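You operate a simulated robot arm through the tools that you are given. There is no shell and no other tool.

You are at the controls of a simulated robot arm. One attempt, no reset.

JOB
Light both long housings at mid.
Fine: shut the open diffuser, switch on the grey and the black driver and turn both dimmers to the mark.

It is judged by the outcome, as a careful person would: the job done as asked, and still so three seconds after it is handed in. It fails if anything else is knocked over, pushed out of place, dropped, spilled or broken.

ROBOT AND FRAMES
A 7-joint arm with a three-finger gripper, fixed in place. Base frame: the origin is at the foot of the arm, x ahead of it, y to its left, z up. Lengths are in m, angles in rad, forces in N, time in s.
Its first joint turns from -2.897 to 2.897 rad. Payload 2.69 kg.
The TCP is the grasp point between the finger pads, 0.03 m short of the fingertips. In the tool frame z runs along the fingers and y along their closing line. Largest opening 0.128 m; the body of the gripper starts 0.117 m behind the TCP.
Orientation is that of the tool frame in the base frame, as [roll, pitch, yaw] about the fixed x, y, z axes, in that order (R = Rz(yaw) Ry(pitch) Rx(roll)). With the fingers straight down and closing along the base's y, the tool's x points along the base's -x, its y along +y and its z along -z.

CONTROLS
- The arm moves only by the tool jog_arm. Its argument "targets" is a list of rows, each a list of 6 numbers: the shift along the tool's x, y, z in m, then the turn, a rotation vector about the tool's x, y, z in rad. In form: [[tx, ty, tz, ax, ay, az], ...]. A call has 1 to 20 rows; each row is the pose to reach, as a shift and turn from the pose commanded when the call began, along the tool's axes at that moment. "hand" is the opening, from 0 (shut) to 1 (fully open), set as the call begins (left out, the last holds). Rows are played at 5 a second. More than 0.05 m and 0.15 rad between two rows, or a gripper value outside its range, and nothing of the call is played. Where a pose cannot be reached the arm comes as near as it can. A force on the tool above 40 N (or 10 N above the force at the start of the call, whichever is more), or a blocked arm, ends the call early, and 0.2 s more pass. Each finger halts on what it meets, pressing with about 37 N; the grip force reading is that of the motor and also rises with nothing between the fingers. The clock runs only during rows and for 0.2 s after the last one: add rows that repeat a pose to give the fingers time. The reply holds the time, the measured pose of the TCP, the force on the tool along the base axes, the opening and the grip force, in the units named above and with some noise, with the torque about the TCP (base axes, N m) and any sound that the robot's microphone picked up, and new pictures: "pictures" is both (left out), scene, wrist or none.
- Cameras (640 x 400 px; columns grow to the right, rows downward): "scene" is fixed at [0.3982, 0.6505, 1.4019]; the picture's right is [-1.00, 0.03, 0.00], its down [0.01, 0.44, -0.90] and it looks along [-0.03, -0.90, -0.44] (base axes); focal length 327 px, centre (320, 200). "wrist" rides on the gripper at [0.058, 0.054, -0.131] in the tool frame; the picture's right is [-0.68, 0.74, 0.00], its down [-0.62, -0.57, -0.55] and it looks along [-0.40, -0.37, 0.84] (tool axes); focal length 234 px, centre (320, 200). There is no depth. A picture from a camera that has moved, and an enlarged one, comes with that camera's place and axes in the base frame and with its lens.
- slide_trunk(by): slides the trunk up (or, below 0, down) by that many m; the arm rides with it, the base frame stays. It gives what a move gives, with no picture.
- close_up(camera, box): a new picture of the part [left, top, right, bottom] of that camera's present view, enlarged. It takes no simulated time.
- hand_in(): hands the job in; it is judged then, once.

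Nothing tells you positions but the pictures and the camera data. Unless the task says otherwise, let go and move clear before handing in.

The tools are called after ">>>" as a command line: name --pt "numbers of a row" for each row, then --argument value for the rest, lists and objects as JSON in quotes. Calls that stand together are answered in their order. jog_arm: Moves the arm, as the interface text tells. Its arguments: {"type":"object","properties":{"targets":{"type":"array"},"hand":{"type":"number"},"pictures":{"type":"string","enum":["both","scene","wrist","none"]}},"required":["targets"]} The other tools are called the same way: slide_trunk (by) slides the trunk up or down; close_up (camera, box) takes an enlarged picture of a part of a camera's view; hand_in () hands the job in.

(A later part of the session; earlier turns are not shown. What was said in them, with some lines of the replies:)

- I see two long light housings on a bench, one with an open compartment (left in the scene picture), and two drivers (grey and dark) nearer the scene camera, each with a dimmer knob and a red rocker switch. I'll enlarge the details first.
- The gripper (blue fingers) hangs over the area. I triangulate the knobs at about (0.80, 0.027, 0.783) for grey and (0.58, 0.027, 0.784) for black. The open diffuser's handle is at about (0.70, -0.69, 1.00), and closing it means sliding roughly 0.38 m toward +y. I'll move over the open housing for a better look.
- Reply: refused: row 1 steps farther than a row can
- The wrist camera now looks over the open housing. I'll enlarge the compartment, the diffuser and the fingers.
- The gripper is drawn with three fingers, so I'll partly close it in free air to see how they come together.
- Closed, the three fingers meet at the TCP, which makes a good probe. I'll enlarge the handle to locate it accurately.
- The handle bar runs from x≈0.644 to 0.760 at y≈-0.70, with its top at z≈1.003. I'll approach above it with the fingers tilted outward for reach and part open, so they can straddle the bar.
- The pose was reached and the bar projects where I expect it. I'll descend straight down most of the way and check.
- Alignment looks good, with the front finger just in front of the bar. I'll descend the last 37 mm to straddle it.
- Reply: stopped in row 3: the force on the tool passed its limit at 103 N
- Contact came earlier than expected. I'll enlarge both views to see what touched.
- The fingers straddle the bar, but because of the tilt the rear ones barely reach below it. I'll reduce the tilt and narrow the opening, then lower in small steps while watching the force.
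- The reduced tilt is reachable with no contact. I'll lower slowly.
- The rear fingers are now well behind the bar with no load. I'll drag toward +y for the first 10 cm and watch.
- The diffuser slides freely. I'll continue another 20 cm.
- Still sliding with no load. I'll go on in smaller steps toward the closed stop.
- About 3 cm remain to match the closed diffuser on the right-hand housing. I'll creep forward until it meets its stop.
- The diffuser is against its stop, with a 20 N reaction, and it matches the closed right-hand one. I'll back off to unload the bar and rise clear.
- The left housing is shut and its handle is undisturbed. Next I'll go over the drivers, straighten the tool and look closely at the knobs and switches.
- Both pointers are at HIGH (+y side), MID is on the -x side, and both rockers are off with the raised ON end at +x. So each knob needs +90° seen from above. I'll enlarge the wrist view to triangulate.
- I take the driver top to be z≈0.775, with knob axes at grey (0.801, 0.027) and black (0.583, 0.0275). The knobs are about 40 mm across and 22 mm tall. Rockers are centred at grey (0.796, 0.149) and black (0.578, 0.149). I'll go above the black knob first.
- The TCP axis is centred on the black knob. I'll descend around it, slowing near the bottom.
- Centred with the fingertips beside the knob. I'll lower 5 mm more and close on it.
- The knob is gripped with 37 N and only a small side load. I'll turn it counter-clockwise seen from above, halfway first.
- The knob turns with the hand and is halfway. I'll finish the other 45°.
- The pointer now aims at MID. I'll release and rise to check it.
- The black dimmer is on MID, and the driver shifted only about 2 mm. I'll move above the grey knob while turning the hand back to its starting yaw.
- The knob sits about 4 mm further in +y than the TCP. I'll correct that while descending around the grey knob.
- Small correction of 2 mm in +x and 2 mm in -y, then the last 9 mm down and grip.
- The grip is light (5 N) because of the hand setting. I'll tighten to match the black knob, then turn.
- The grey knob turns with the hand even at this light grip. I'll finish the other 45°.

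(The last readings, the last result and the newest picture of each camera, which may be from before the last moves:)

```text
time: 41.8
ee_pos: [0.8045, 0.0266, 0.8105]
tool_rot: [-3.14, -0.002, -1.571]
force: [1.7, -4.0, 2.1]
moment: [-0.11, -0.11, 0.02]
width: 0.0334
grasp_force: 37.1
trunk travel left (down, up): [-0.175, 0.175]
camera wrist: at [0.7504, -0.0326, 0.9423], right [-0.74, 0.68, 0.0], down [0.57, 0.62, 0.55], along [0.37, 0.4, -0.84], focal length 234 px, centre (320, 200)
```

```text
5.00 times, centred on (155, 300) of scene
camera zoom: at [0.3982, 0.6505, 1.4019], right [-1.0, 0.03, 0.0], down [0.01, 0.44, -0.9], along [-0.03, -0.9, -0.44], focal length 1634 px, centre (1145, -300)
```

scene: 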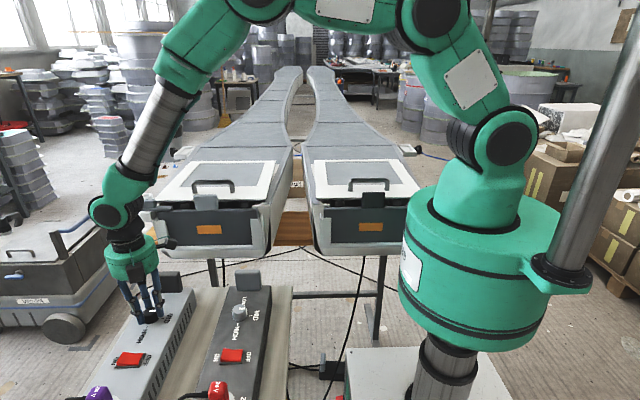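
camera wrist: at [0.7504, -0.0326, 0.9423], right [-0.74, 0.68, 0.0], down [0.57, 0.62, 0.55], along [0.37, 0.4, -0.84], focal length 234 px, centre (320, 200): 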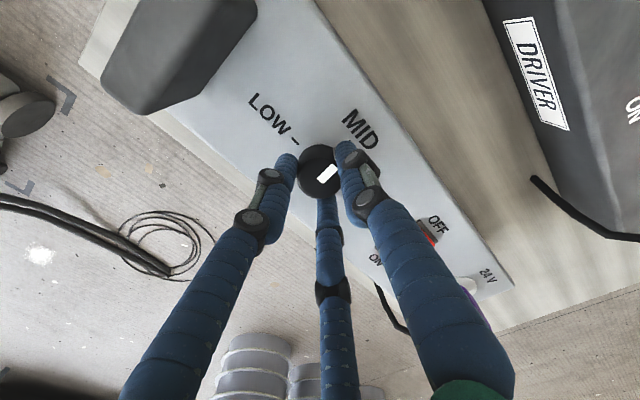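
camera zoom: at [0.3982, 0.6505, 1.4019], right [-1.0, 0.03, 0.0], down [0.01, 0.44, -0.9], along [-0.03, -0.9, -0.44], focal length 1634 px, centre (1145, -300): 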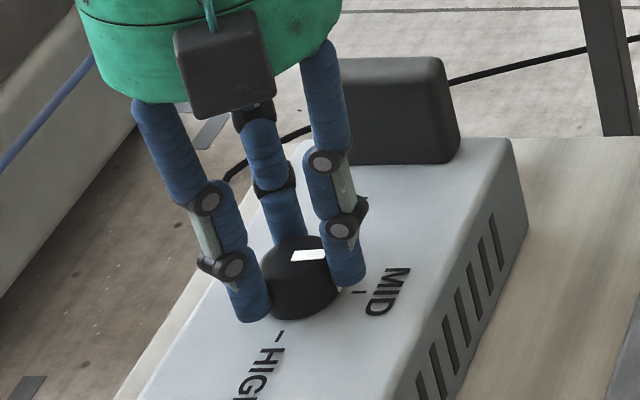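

The pointer has been turned to MID. I'll release, rise and check it.

>>> jog_arm --pt "0 0 0 0 0 0" --pt "0 0 0 0 0 0" --pt "0 0 -0.02 0 0 0" --pt "0 0 -0.05 0 0 0" --pt "0 0 -0.08 0 0 0" --pt "0 0 -0.09 0 0 0" --pt "0 0 -0.09 0 0 0" --hand 0.62

>>> close_up --camera "wrist" --box '[220, 60, 420, 260]'

>>> close_up --camera "scene" --box '[125, 265, 185, 335]'

```text
time: 43.4
ee_pos: [0.8038, 0.0273, 0.9008]
tool_rot: [-3.141, -0.004, -1.572]
force: [-0.2, 0.3, 0.6]
moment: [0.02, 0.0, 0.01]
width: 0.0793
grasp_force: 0.0
trunk travel left (down, up): [-0.175, 0.175]
camera wrist: at [0.7504, -0.0326, 1.0323], right [-0.74, 0.68, 0.0], down [0.57, 0.62, 0.55], along [0.37, 0.4, -0.84], focal length 234 px, centre (320, 200)
```

scene: 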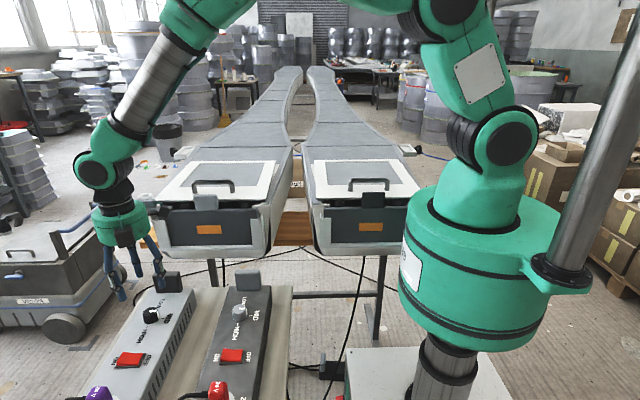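
wrist: 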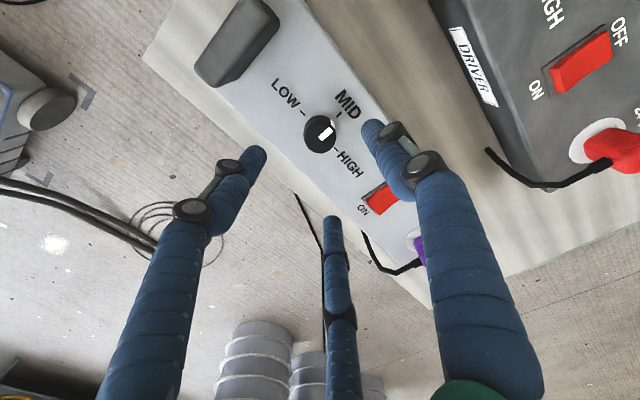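

```text
2.00 times, centred on (320, 160) of wrist
camera zoom: at [0.7504, -0.0326, 1.0323], right [-0.74, 0.68, 0.0], down [0.57, 0.62, 0.55], along [0.37, 0.4, -0.84], focal length 468 px, centre (320, 280)
```

zoom: 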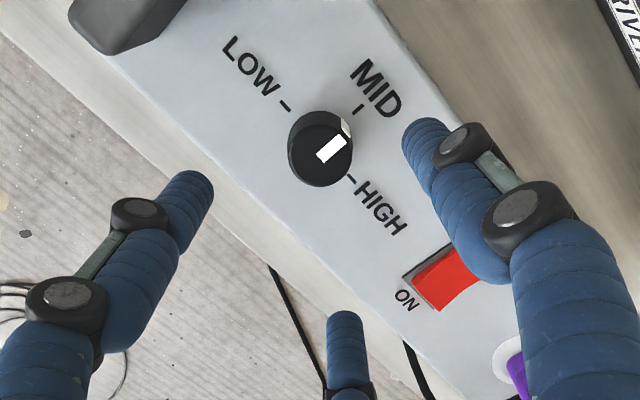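

```text
5.71 times, centred on (155, 300) of scene
camera zoom: at [0.3982, 0.6505, 1.4019], right [-1.0, 0.03, 0.0], down [0.01, 0.44, -0.9], along [-0.03, -0.9, -0.44], focal length 1867 px, centre (1263, -371)
```

zoom: 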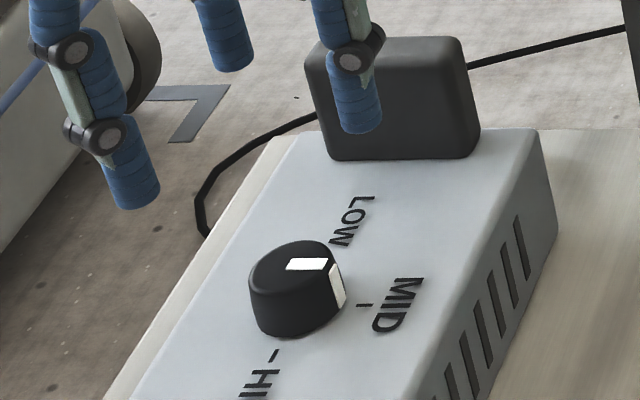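

I'll zoom in on the pointer against the MID tick to judge the angle precisely.

>>> close_up --camera "wrist" --box '[290, 95, 350, 165]'

>>> close_up --camera "scene" --box '[145, 300, 170, 330]'

>>> close_up --camera "scene" --box '[228, 298, 258, 328]'

```text
5.71 times, centred on (320, 130) of wrist
camera zoom: at [0.7504, -0.0326, 1.0323], right [-0.74, 0.68, 0.0], down [0.57, 0.62, 0.55], along [0.37, 0.4, -0.84], focal length 1338 px, centre (320, 600)
```

zoom: 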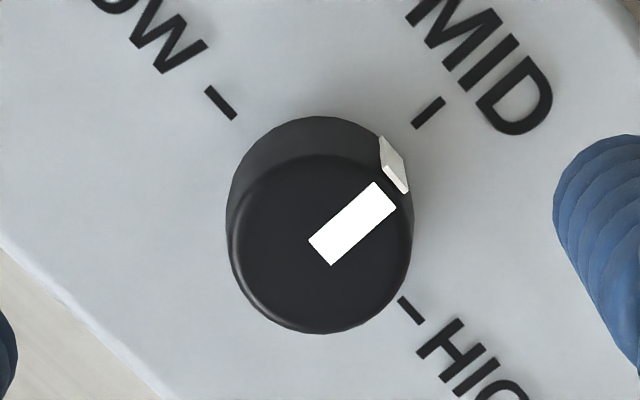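

```text
13.33 times, centred on (158, 315) of scene
camera zoom: at [0.3982, 0.6505, 1.4019], right [-1.0, 0.03, 0.0], down [0.01, 0.44, -0.9], along [-0.03, -0.9, -0.44], focal length 4357 px, centre (2487, -1333)
```

zoom: 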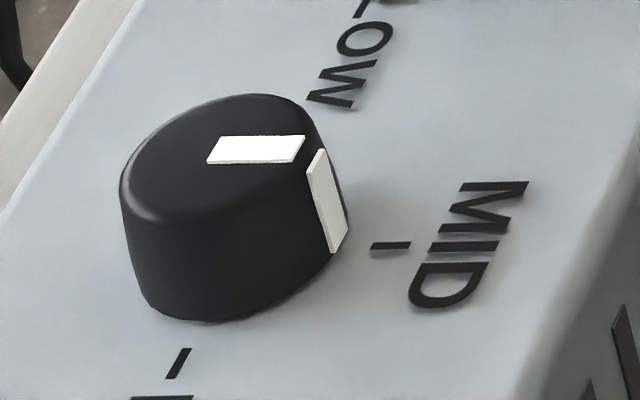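

```text
13.33 times, centred on (243, 313) of scene
camera zoom: at [0.3982, 0.6505, 1.4019], right [-1.0, 0.03, 0.0], down [0.01, 0.44, -0.9], along [-0.03, -0.9, -0.44], focal length 4357 px, centre (1347, -1307)
```

zoom: 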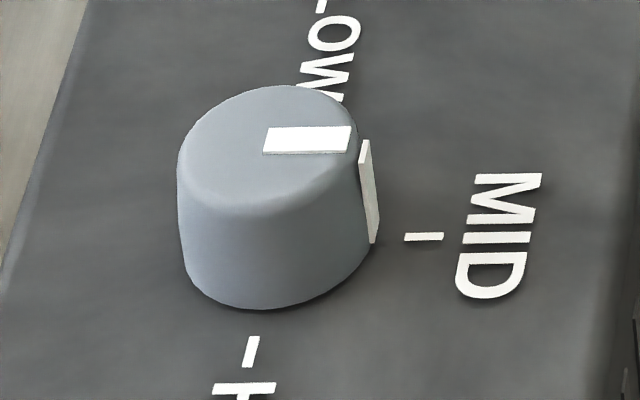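

Both pointers are aligned with their MID ticks. Next I'll close the hand and move above the ON end of the grey rocker.

>>> jog_arm --pt "-0.03 -0.002 0 0 0 0" --pt "-0.06 -0.004 0 0 0 0" --pt "-0.09 -0.006 0 0 0 0" --pt "-0.122 -0.008 0 0 0 0" --pt "-0.122 -0.008 0.02 0 0 0" --pt "-0.122 -0.008 0.04 0 0 0" --pt "-0.122 -0.008 0.04 0 0 0" --hand 0.0

>>> close_up --camera "wrist" --box '[220, 60, 420, 260]'

>>> close_up --camera "scene" --box '[95, 310, 185, 400]'

```text
time: 45.0
ee_pos: [0.8117, 0.149, 0.861]
tool_rot: [3.141, -0.003, -1.574]
force: [0.1, -0.2, -0.4]
moment: [0.0, 0.02, -0.01]
width: 0.0022
grasp_force: 31.7
trunk travel left (down, up): [-0.175, 0.175]
camera wrist: at [0.759, 0.0895, 0.9921], right [-0.74, 0.68, 0.0], down [0.57, 0.62, 0.55], along [0.37, 0.4, -0.84], focal length 234 px, centre (320, 200)
```

scene: 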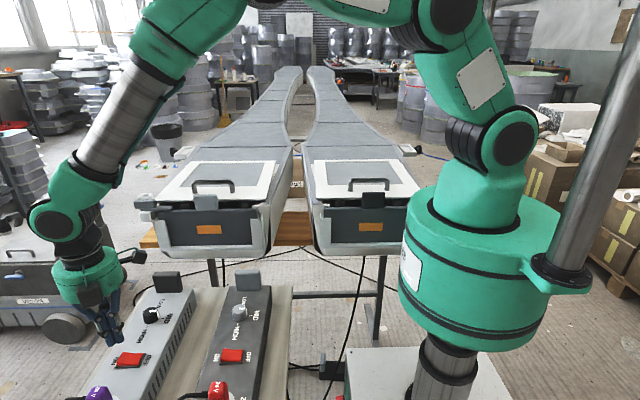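
wrist: 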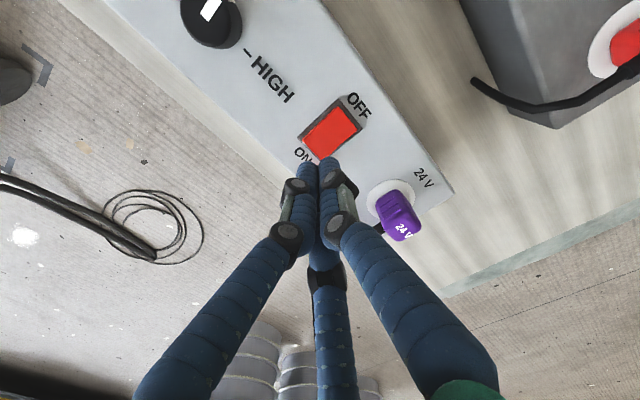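

```text
2.00 times, centred on (320, 160) of wrist
camera zoom: at [0.759, 0.0895, 0.9921], right [-0.74, 0.68, 0.0], down [0.57, 0.62, 0.55], along [0.37, 0.4, -0.84], focal length 468 px, centre (320, 280)
```

zoom: 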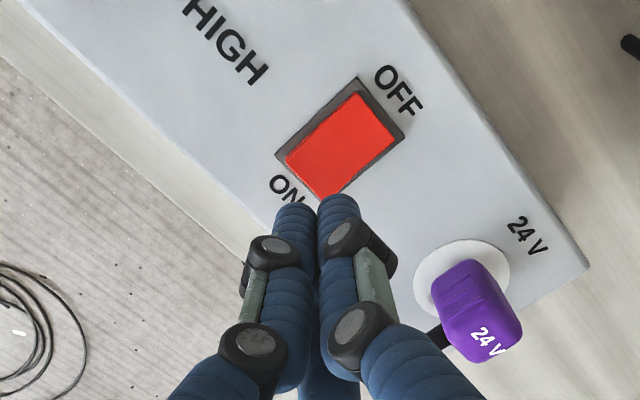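

```text
4.44 times, centred on (140, 355) of scene
camera zoom: at [0.3982, 0.6505, 1.4019], right [-1.0, 0.03, 0.0], down [0.01, 0.44, -0.9], along [-0.03, -0.9, -0.44], focal length 1452 px, centre (1120, -489)
```

zoom: 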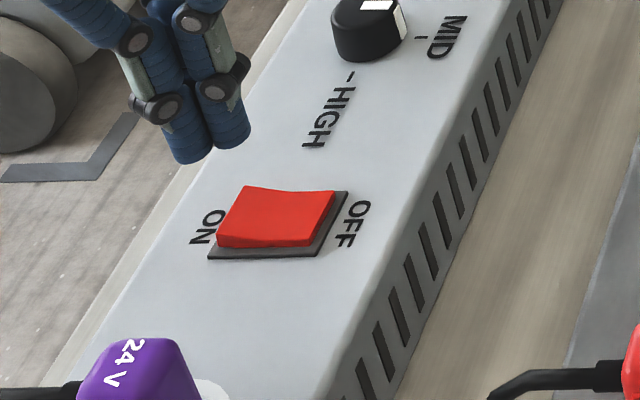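

Projecting through both cameras, the TCP axis lands near the ON end with the rocker top at z≈0.777. I'll correct 3 mm in each axis and press down slowly.

>>> jog_arm --pt "0.003 0.003 0.015 0 0 0" --pt "0.003 0.003 0.03 0 0 0" --pt "0.003 0.003 0.04 0 0 0" --pt "0.003 0.003 0.044 0 0 0" --pt "0.003 0.003 0.047 0 0 0" --pt "0.003 0.003 0.05 0 0 0" --pt "0.003 0.003 0.053 0 0 0" --pt "0.003 0.003 0.056 0 0 0"

>>> close_up --camera "scene" --box '[95, 310, 185, 400]'

>>> close_up --camera "wrist" --box '[220, 60, 420, 260]'

```text
time: 46.8
ee_pos: [0.8097, 0.1464, 0.808]
tool_rot: [-3.138, -0.001, -1.572]
force: [-7.0, -2.2, 23.4]
moment: [0.0, 0.52, 0.01]
width: 0.0059
grasp_force: 31.9
trunk travel left (down, up): [-0.175, 0.175]
camera wrist: at [0.7552, 0.0862, 0.9389], right [-0.74, 0.68, 0.0], down [0.56, 0.62, 0.55], along [0.37, 0.4, -0.84], focal length 234 px, centre (320, 200)
```

scene: 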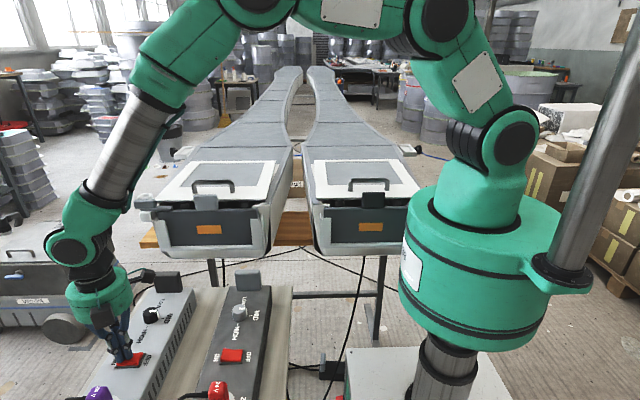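
wrist: 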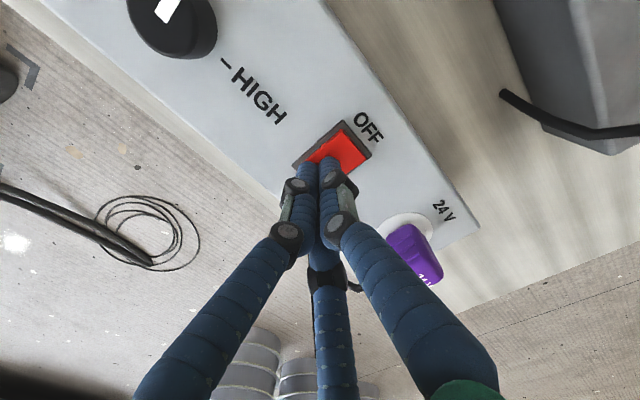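

```text
4.44 times, centred on (140, 355) of scene
camera zoom: at [0.3982, 0.6505, 1.4019], right [-1.0, 0.03, 0.0], down [0.01, 0.44, -0.9], along [-0.03, -0.9, -0.44], focal length 1452 px, centre (1120, -489)
```

zoom: 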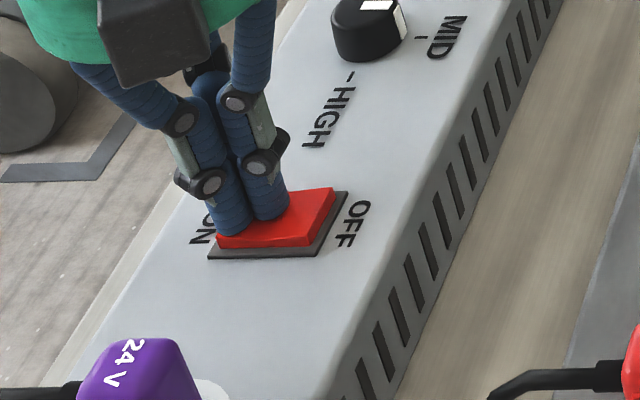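

```text
2.00 times, centred on (320, 160) of wrist
camera zoom: at [0.7552, 0.0862, 0.9389], right [-0.74, 0.68, 0.0], down [0.56, 0.62, 0.55], along [0.37, 0.4, -0.84], focal length 468 px, centre (320, 280)
```

zoom: 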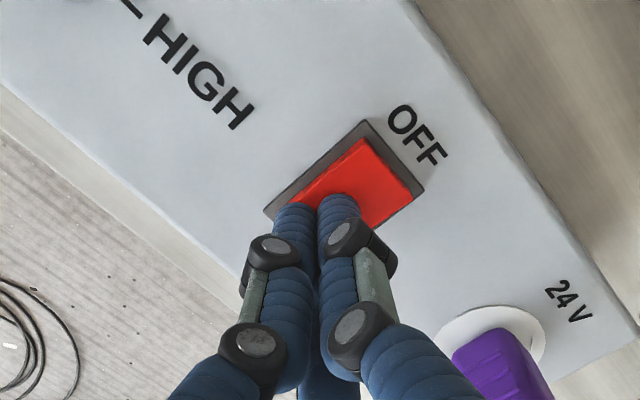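

Contact at 23 N and the rocker appears to be tipping. I'll press a few more millimetres in 1 mm steps.

>>> jog_arm --pt "0 0 0.001 0 0 0" --pt "0 0 0.002 0 0 0" --pt "0 0 0.003 0 0 0" --pt "0 0 0.004 0 0 0" --pt "0 0 0.004 0 0 0"

>>> close_up --camera "scene" --box '[95, 310, 185, 400]'

```text
time: 47.3
ee_pos: [0.8108, 0.1465, 0.8087]
tool_rot: [-3.134, -0.002, -1.573]
force: [0.2, 0.9, 10.8]
moment: [0.06, 0.14, -0.02]
width: 0.0061
grasp_force: 31.5
trunk travel left (down, up): [-0.175, 0.175]
stopped in row 2: the force on the tool passed its limit at 42 N (the readings are from after the stop); the commanded pose is now the measured one
camera wrist: at [0.7573, 0.0865, 0.9388], right [-0.74, 0.68, -0.01], down [0.56, 0.61, 0.55], along [0.38, 0.4, -0.83], focal length 234 px, centre (320, 200)
```

scene: 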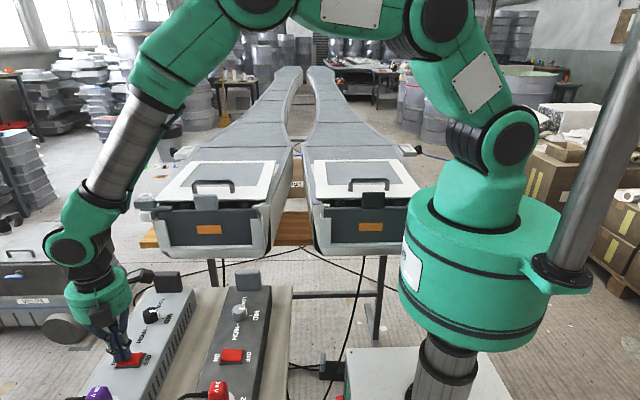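
wrist: 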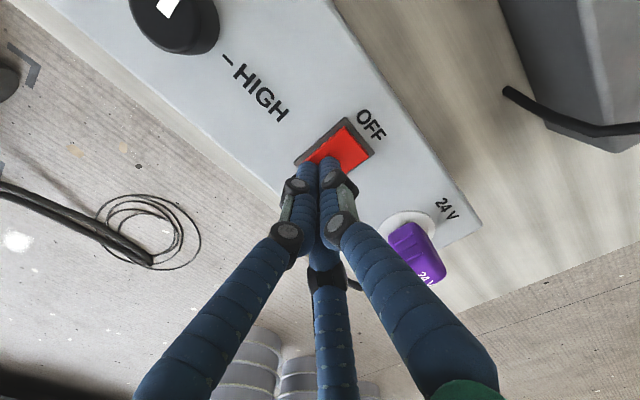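

```text
4.44 times, centred on (140, 355) of scene
camera zoom: at [0.3982, 0.6505, 1.4019], right [-1.0, 0.03, 0.0], down [0.01, 0.44, -0.9], along [-0.03, -0.9, -0.44], focal length 1452 px, centre (1120, -489)
```

zoom: 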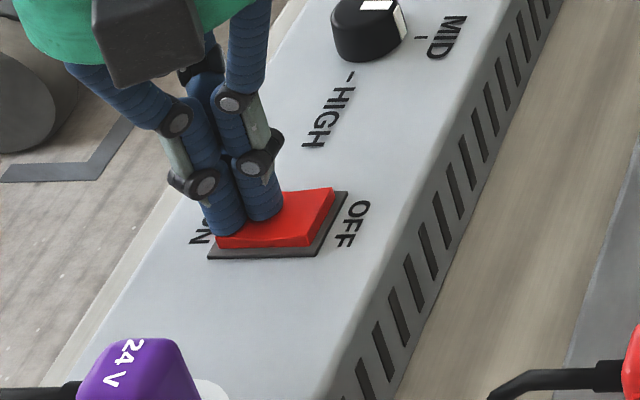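

I'll rise a little to see whether the rocker stayed tipped.

>>> jog_arm --pt "0 0 -0.02 0 0 0" --pt "0 0 -0.05 0 0 0" --pt "0 0 -0.06 0 0 0"

>>> close_up --camera "scene" --box '[100, 330, 170, 400]'

>>> close_up --camera "wrist" --box '[220, 60, 420, 260]'

```text
time: 48.1
ee_pos: [0.8099, 0.1472, 0.8654]
tool_rot: [-3.141, 0.0, -1.573]
force: [-1.0, 0.8, -0.8]
moment: [0.01, -0.03, -0.01]
width: 0.0023
grasp_force: 31.5
trunk travel left (down, up): [-0.175, 0.175]
camera wrist: at [0.7563, 0.0868, 0.9968], right [-0.74, 0.68, 0.0], down [0.57, 0.62, 0.55], along [0.37, 0.4, -0.84], focal length 234 px, centre (320, 200)
```

scene: 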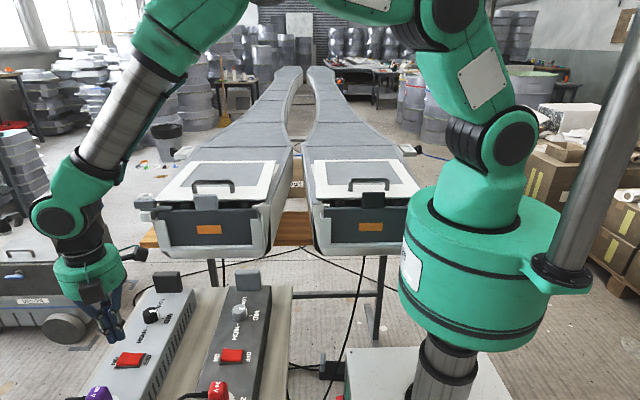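
wrist: 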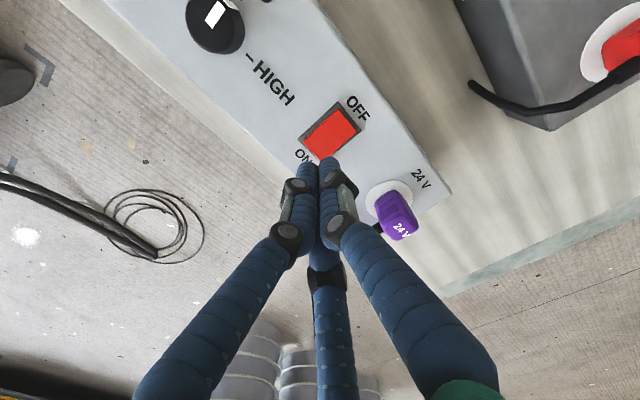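

```text
5.71 times, centred on (135, 365) of scene
camera zoom: at [0.3982, 0.6505, 1.4019], right [-1.0, 0.03, 0.0], down [0.01, 0.44, -0.9], along [-0.03, -0.9, -0.44], focal length 1867 px, centre (1377, -743)
```

zoom: 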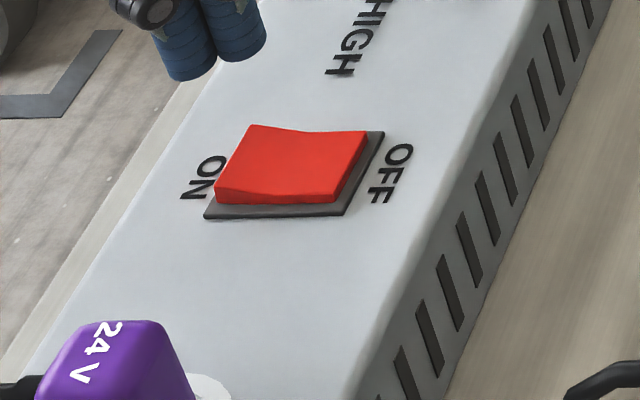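

```text
2.00 times, centred on (320, 160) of wrist
camera zoom: at [0.7563, 0.0868, 0.9968], right [-0.74, 0.68, 0.0], down [0.57, 0.62, 0.55], along [0.37, 0.4, -0.84], focal length 468 px, centre (320, 280)
```

zoom: 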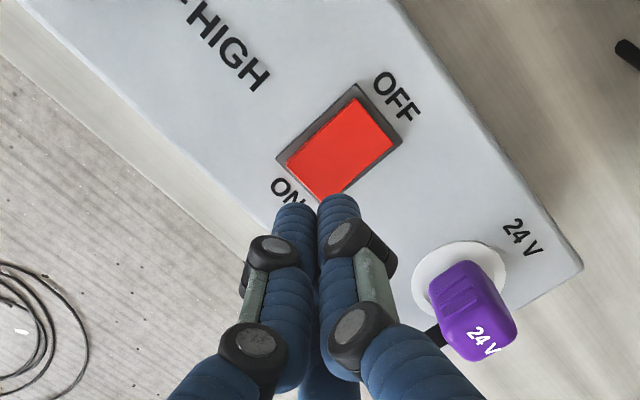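

The rocker did not flip. From the moment reading, contact was at about x≈0.797, right beside the pivot, because the finger on the -x side took the load. I'll shift 12 mm further out so that finger lands on the ON end, and press again.

>>> jog_arm --pt "0 -0.012 0.01 0 0 0" --pt "0 -0.012 0.03 0 0 0" --pt "0 -0.012 0.045 0 0 0" --pt "0 -0.012 0.05 0 0 0" --pt "0 -0.012 0.053 0 0 0" --pt "0 -0.012 0.055 0 0 0" --pt "0 -0.012 0.057 0 0 0" --pt "0 -0.012 0.059 0 0 0" --pt "0 -0.012 0.061 0 0 0" --pt "0 -0.012 0.063 0 0 0"

>>> close_up --camera "scene" --box '[100, 330, 170, 400]'

>>> close_up --camera "wrist" --box '[220, 60, 420, 260]'

```text
time: 50.3
ee_pos: [0.8229, 0.1459, 0.8055]
tool_rot: [-3.134, 0.0, -1.572]
force: [-6.2, -0.1, 32.1]
moment: [0.0, 0.71, -0.05]
width: 0.0021
grasp_force: 31.3
trunk travel left (down, up): [-0.175, 0.175]
camera wrist: at [0.7687, 0.0867, 0.9375], right [-0.74, 0.68, -0.01], down [0.56, 0.61, 0.55], along [0.38, 0.4, -0.83], focal length 234 px, centre (320, 200)
```

scene: 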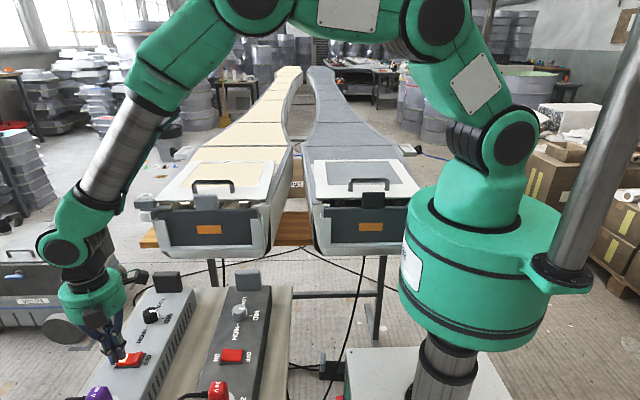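
wrist: 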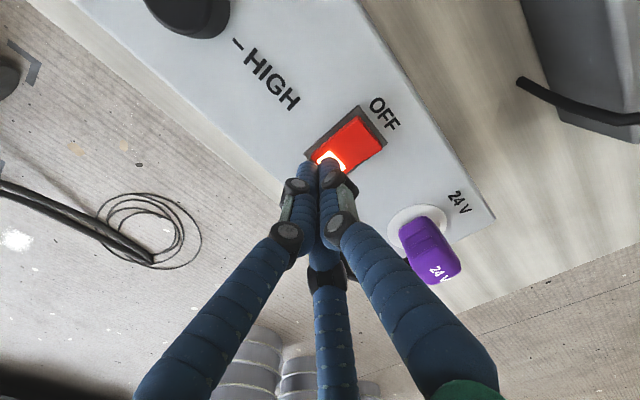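

```text
5.71 times, centred on (135, 365) of scene
camera zoom: at [0.3982, 0.6505, 1.4019], right [-1.0, 0.03, 0.0], down [0.01, 0.44, -0.9], along [-0.03, -0.9, -0.44], focal length 1867 px, centre (1377, -743)
```

zoom: 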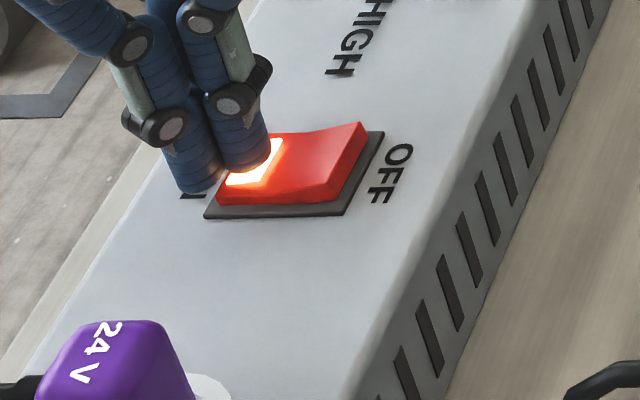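

```text
2.00 times, centred on (320, 160) of wrist
camera zoom: at [0.7687, 0.0867, 0.9375], right [-0.74, 0.68, -0.01], down [0.56, 0.61, 0.55], along [0.38, 0.4, -0.83], focal length 468 px, centre (320, 280)
```

zoom: 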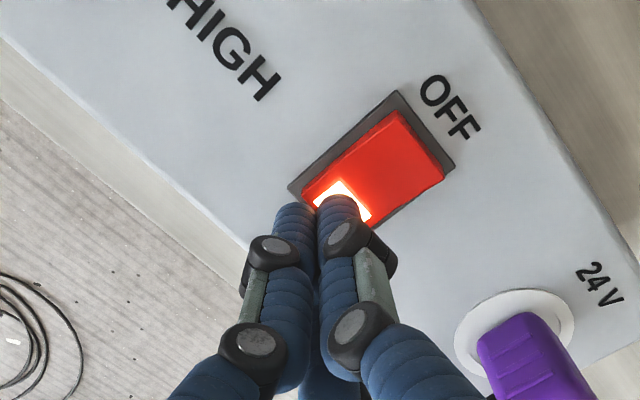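

The grey rocker is lit and the left-hand housing glows. I'll rise and move over to the same spot on the black driver's rocker.

>>> jog_arm --pt "0 0 -0.03 0 0 0" --pt "0 0 -0.06 0 0 0" --pt "0 0.04 -0.07 0 0 0" --pt "0 0.085 -0.07 0 0 0" --pt "0 0.13 -0.07 0 0 0" --pt "0 0.175 -0.07 0 0 0" --pt "0 0.22 -0.07 0 0 0" --pt "0 0.22 -0.06 0 0 0" --pt "0 0.22 -0.06 0 0 0"

>>> close_up --camera "scene" --box '[200, 330, 270, 400]'

>>> close_up --camera "wrist" --box '[220, 60, 420, 260]'

>>> close_up --camera "scene" --box '[100, 330, 170, 400]'

```text
time: 52.3
ee_pos: [0.6028, 0.1448, 0.8607]
tool_rot: [-3.14, -0.002, -1.573]
force: [0.3, 0.6, -0.5]
moment: [-0.01, 0.01, 0.01]
width: 0.0021
grasp_force: 31.5
trunk travel left (down, up): [-0.175, 0.175]
camera wrist: at [0.5487, 0.0865, 0.9928], right [-0.74, 0.68, 0.0], down [0.57, 0.62, 0.55], along [0.37, 0.4, -0.84], focal length 234 px, centre (320, 200)
```

scene: 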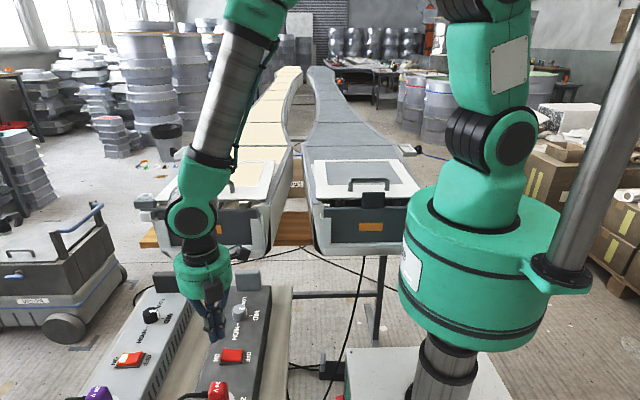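
wrist: 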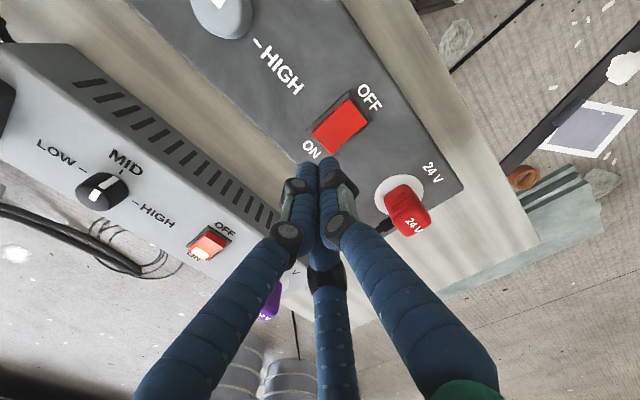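

```text
5.71 times, centred on (235, 365) of scene
camera zoom: at [0.3982, 0.6505, 1.4019], right [-1.0, 0.03, 0.0], down [0.01, 0.44, -0.9], along [-0.03, -0.9, -0.44], focal length 1867 px, centre (806, -743)
```

zoom: 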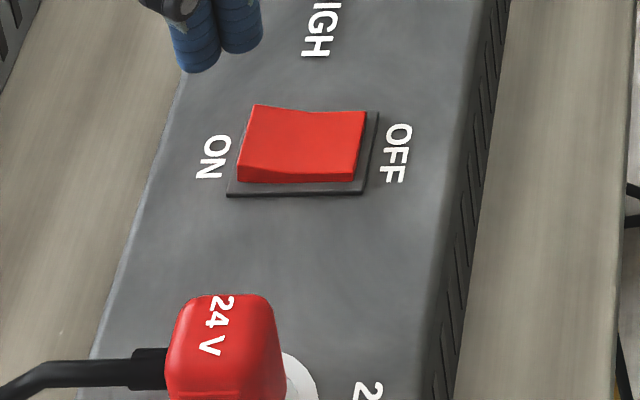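

```text
2.00 times, centred on (320, 160) of wrist
camera zoom: at [0.5487, 0.0865, 0.9928], right [-0.74, 0.68, 0.0], down [0.57, 0.62, 0.55], along [0.37, 0.4, -0.84], focal length 468 px, centre (320, 280)
```

zoom: 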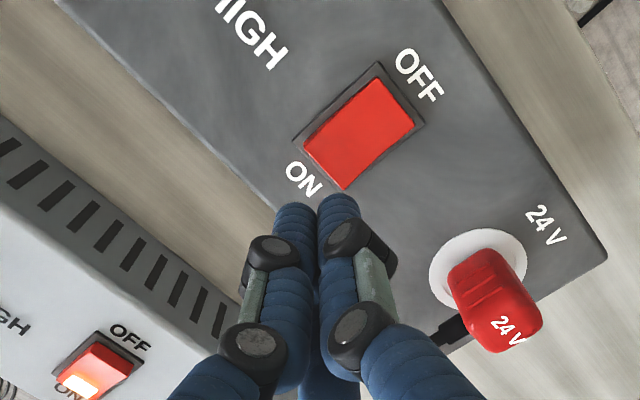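

```text
5.71 times, centred on (135, 365) of scene
camera zoom: at [0.3982, 0.6505, 1.4019], right [-1.0, 0.03, 0.0], down [0.01, 0.44, -0.9], along [-0.03, -0.9, -0.44], focal length 1867 px, centre (1377, -743)
```

zoom: 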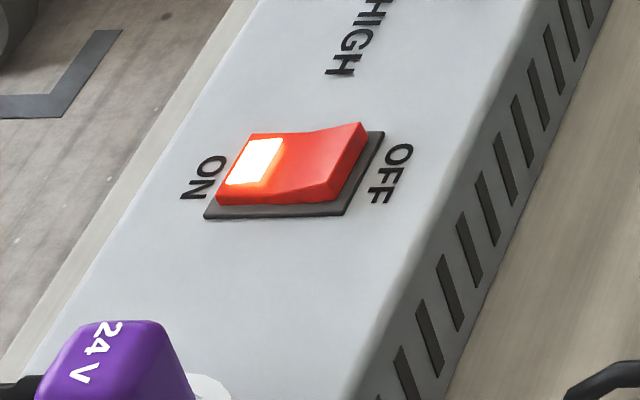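

The grey switch is latched and lit. The alignment over the black rocker matches, so I'll press it the same way.

>>> jog_arm --pt "0 0 0.015 0 0 0" --pt "0 0 0.03 0 0 0" --pt "0 0 0.042 0 0 0" --pt "0 0 0.047 0 0 0" --pt "0 0 0.05 0 0 0" --pt "0 0 0.052 0 0 0" --pt "0 0 0.054 0 0 0" --pt "0 0 0.056 0 0 0" --pt "0 0 0.058 0 0 0" --pt "0 0 0.06 0 0 0"

>>> close_up --camera "scene" --box '[200, 330, 270, 400]'

```text
time: 54.4
ee_pos: [0.6036, 0.1473, 0.8065]
tool_rot: [-3.133, 0.0, -1.573]
force: [-0.1, -0.9, 16.6]
moment: [0.0, 0.23, 0.0]
width: 0.0022
grasp_force: 32.0
trunk travel left (down, up): [-0.175, 0.175]
stopped in row 10: the force on the tool passed its limit at 44 N (the readings are from after the stop); the commanded pose is now the measured one
camera wrist: at [0.5502, 0.0871, 0.9374], right [-0.74, 0.68, -0.01], down [0.56, 0.61, 0.55], along [0.38, 0.4, -0.83], focal length 234 px, centre (320, 200)
```

scene: 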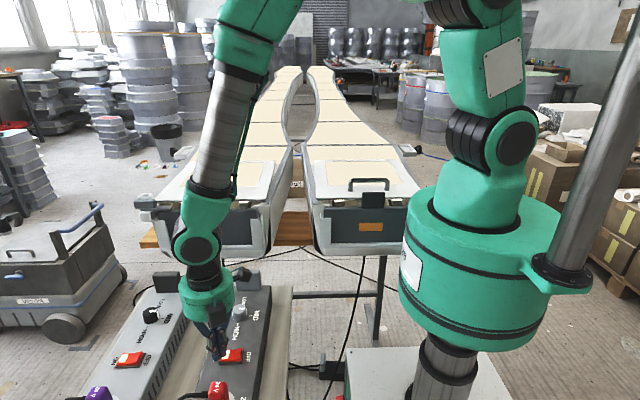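
wrist: 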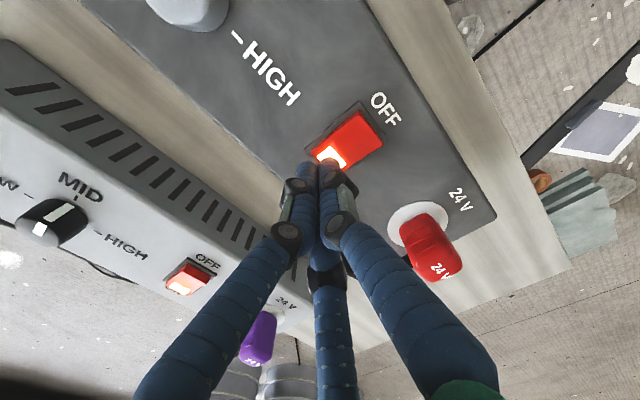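

```text
5.71 times, centred on (235, 365) of scene
camera zoom: at [0.3982, 0.6505, 1.4019], right [-1.0, 0.03, 0.0], down [0.01, 0.44, -0.9], along [-0.03, -0.9, -0.44], focal length 1867 px, centre (806, -743)
```

zoom: 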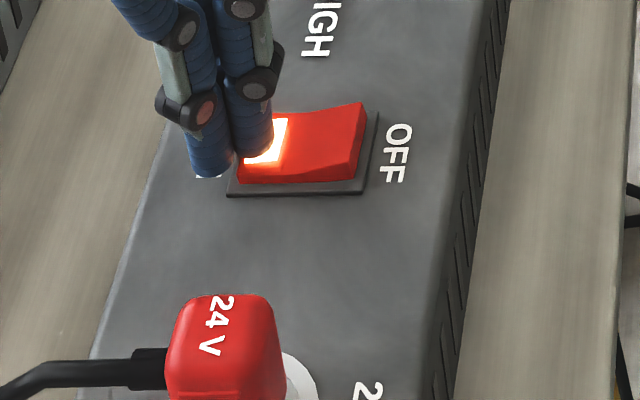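

Both rockers are lit and both housings glow. I'll rise and move clear, then check everything once more.

>>> jog_arm --pt "0 0 -0.03 0 0 0" --pt "0 0 -0.07 0 0 0" --pt "0 0 -0.11 0 0 0" --pt "0 0 -0.155 0 0 0" --pt "0 0 -0.2 0 0 0" --pt "0 0 -0.245 0 0 0" --pt "0 0 -0.29 0 0 0" --pt "0 0 -0.335 0 0 0" --pt "0 0 -0.335 0 0 0" --pt "0 0 -0.335 0 0 0" --pt "0 0 -0.335 0 0 0"

>>> close_up --camera "scene" --box '[60, 260, 300, 400]'

>>> close_up --camera "scene" --box '[125, 50, 425, 260]'

>>> close_up --camera "scene" --box '[200, 330, 270, 400]'

```text
time: 56.8
ee_pos: [0.6016, 0.1473, 1.1406]
tool_rot: [-3.136, 0.0, -1.573]
force: [0.5, -0.5, -0.2]
moment: [0.03, 0.01, 0.01]
width: 0.0022
grasp_force: 31.4
trunk travel left (down, up): [-0.175, 0.175]
camera wrist: at [0.5477, 0.087, 1.2714], right [-0.74, 0.68, 0.0], down [0.56, 0.62, 0.55], along [0.38, 0.4, -0.83], focal length 234 px, centre (320, 200)
```

scene: 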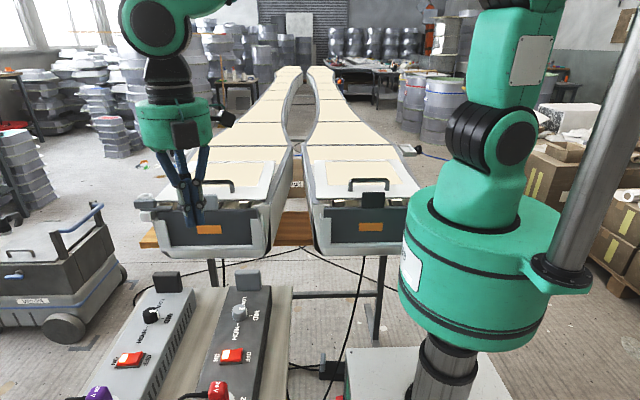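
wrist: 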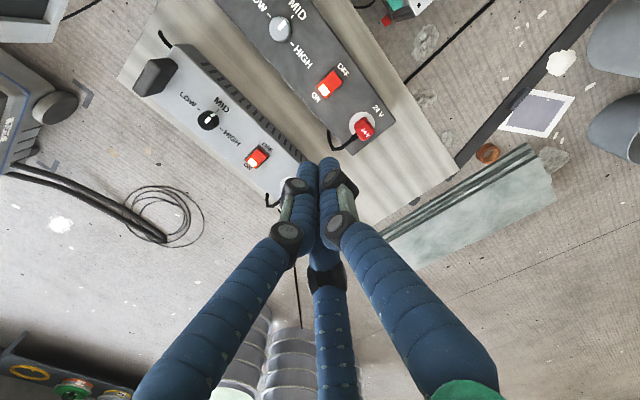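

```text
2.67 times, centred on (180, 330) of scene
camera zoom: at [0.3982, 0.6505, 1.4019], right [-1.0, 0.03, 0.0], down [0.01, 0.44, -0.9], along [-0.03, -0.9, -0.44], focal length 871 px, centre (693, -147)
```

zoom: 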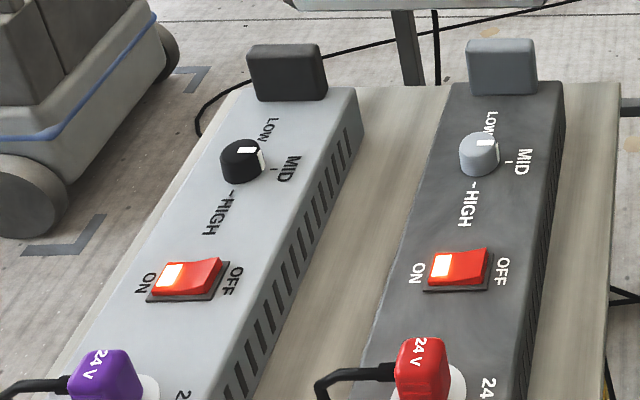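

```text
1.90 times, centred on (275, 155) of scene
camera zoom: at [0.3982, 0.6505, 1.4019], right [-1.0, 0.03, 0.0], down [0.01, 0.44, -0.9], along [-0.03, -0.9, -0.44], focal length 622 px, centre (406, 286)
```

zoom: 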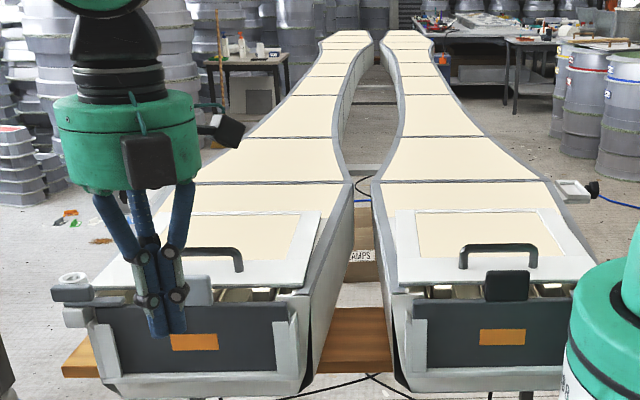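

```text
5.71 times, centred on (235, 365) of scene
camera zoom: at [0.3982, 0.6505, 1.4019], right [-1.0, 0.03, 0.0], down [0.01, 0.44, -0.9], along [-0.03, -0.9, -0.44], focal length 1867 px, centre (806, -743)
```

zoom: 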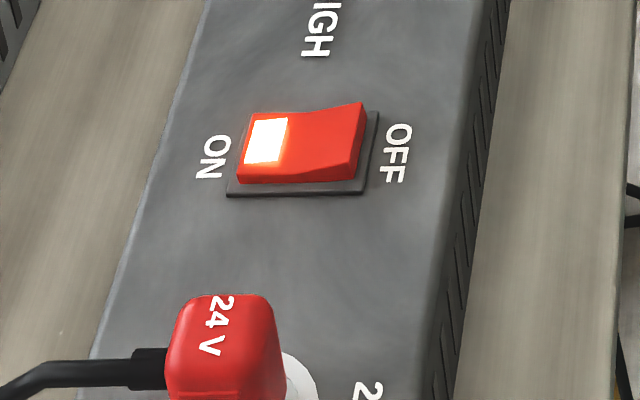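

Both housings glow evenly, both rockers are latched ON, both pointers sit on MID, and the diffuser is shut. The hand is empty and clear of everything, so I'm handing in.

>>> hand_in

```text
The job is handed in.
```

Both long housings are lit with their dimmers at mid, and the job is handed in; I haven't seen a verdict on it.

- **Diffuser:** the open one is slid shut against its stop and lines up with the closed one on the other housing.
- **Switches:** the grey and the black driver are both latched ON with their rockers lit. The grey one needed a second press, because the first landed too close to the pivot.
- **Dimmers:** both pointers are turned from HIGH to the MID mark.

The black driver shifted about 2 mm on the bench while I turned its knob, and the grey one moved about as little. While I was lowering onto the diffuser handle, the fingers hit something once at 103 N; I saw no damage. Nothing else was knocked or moved that I could see, and the arm is clear with an empty hand.
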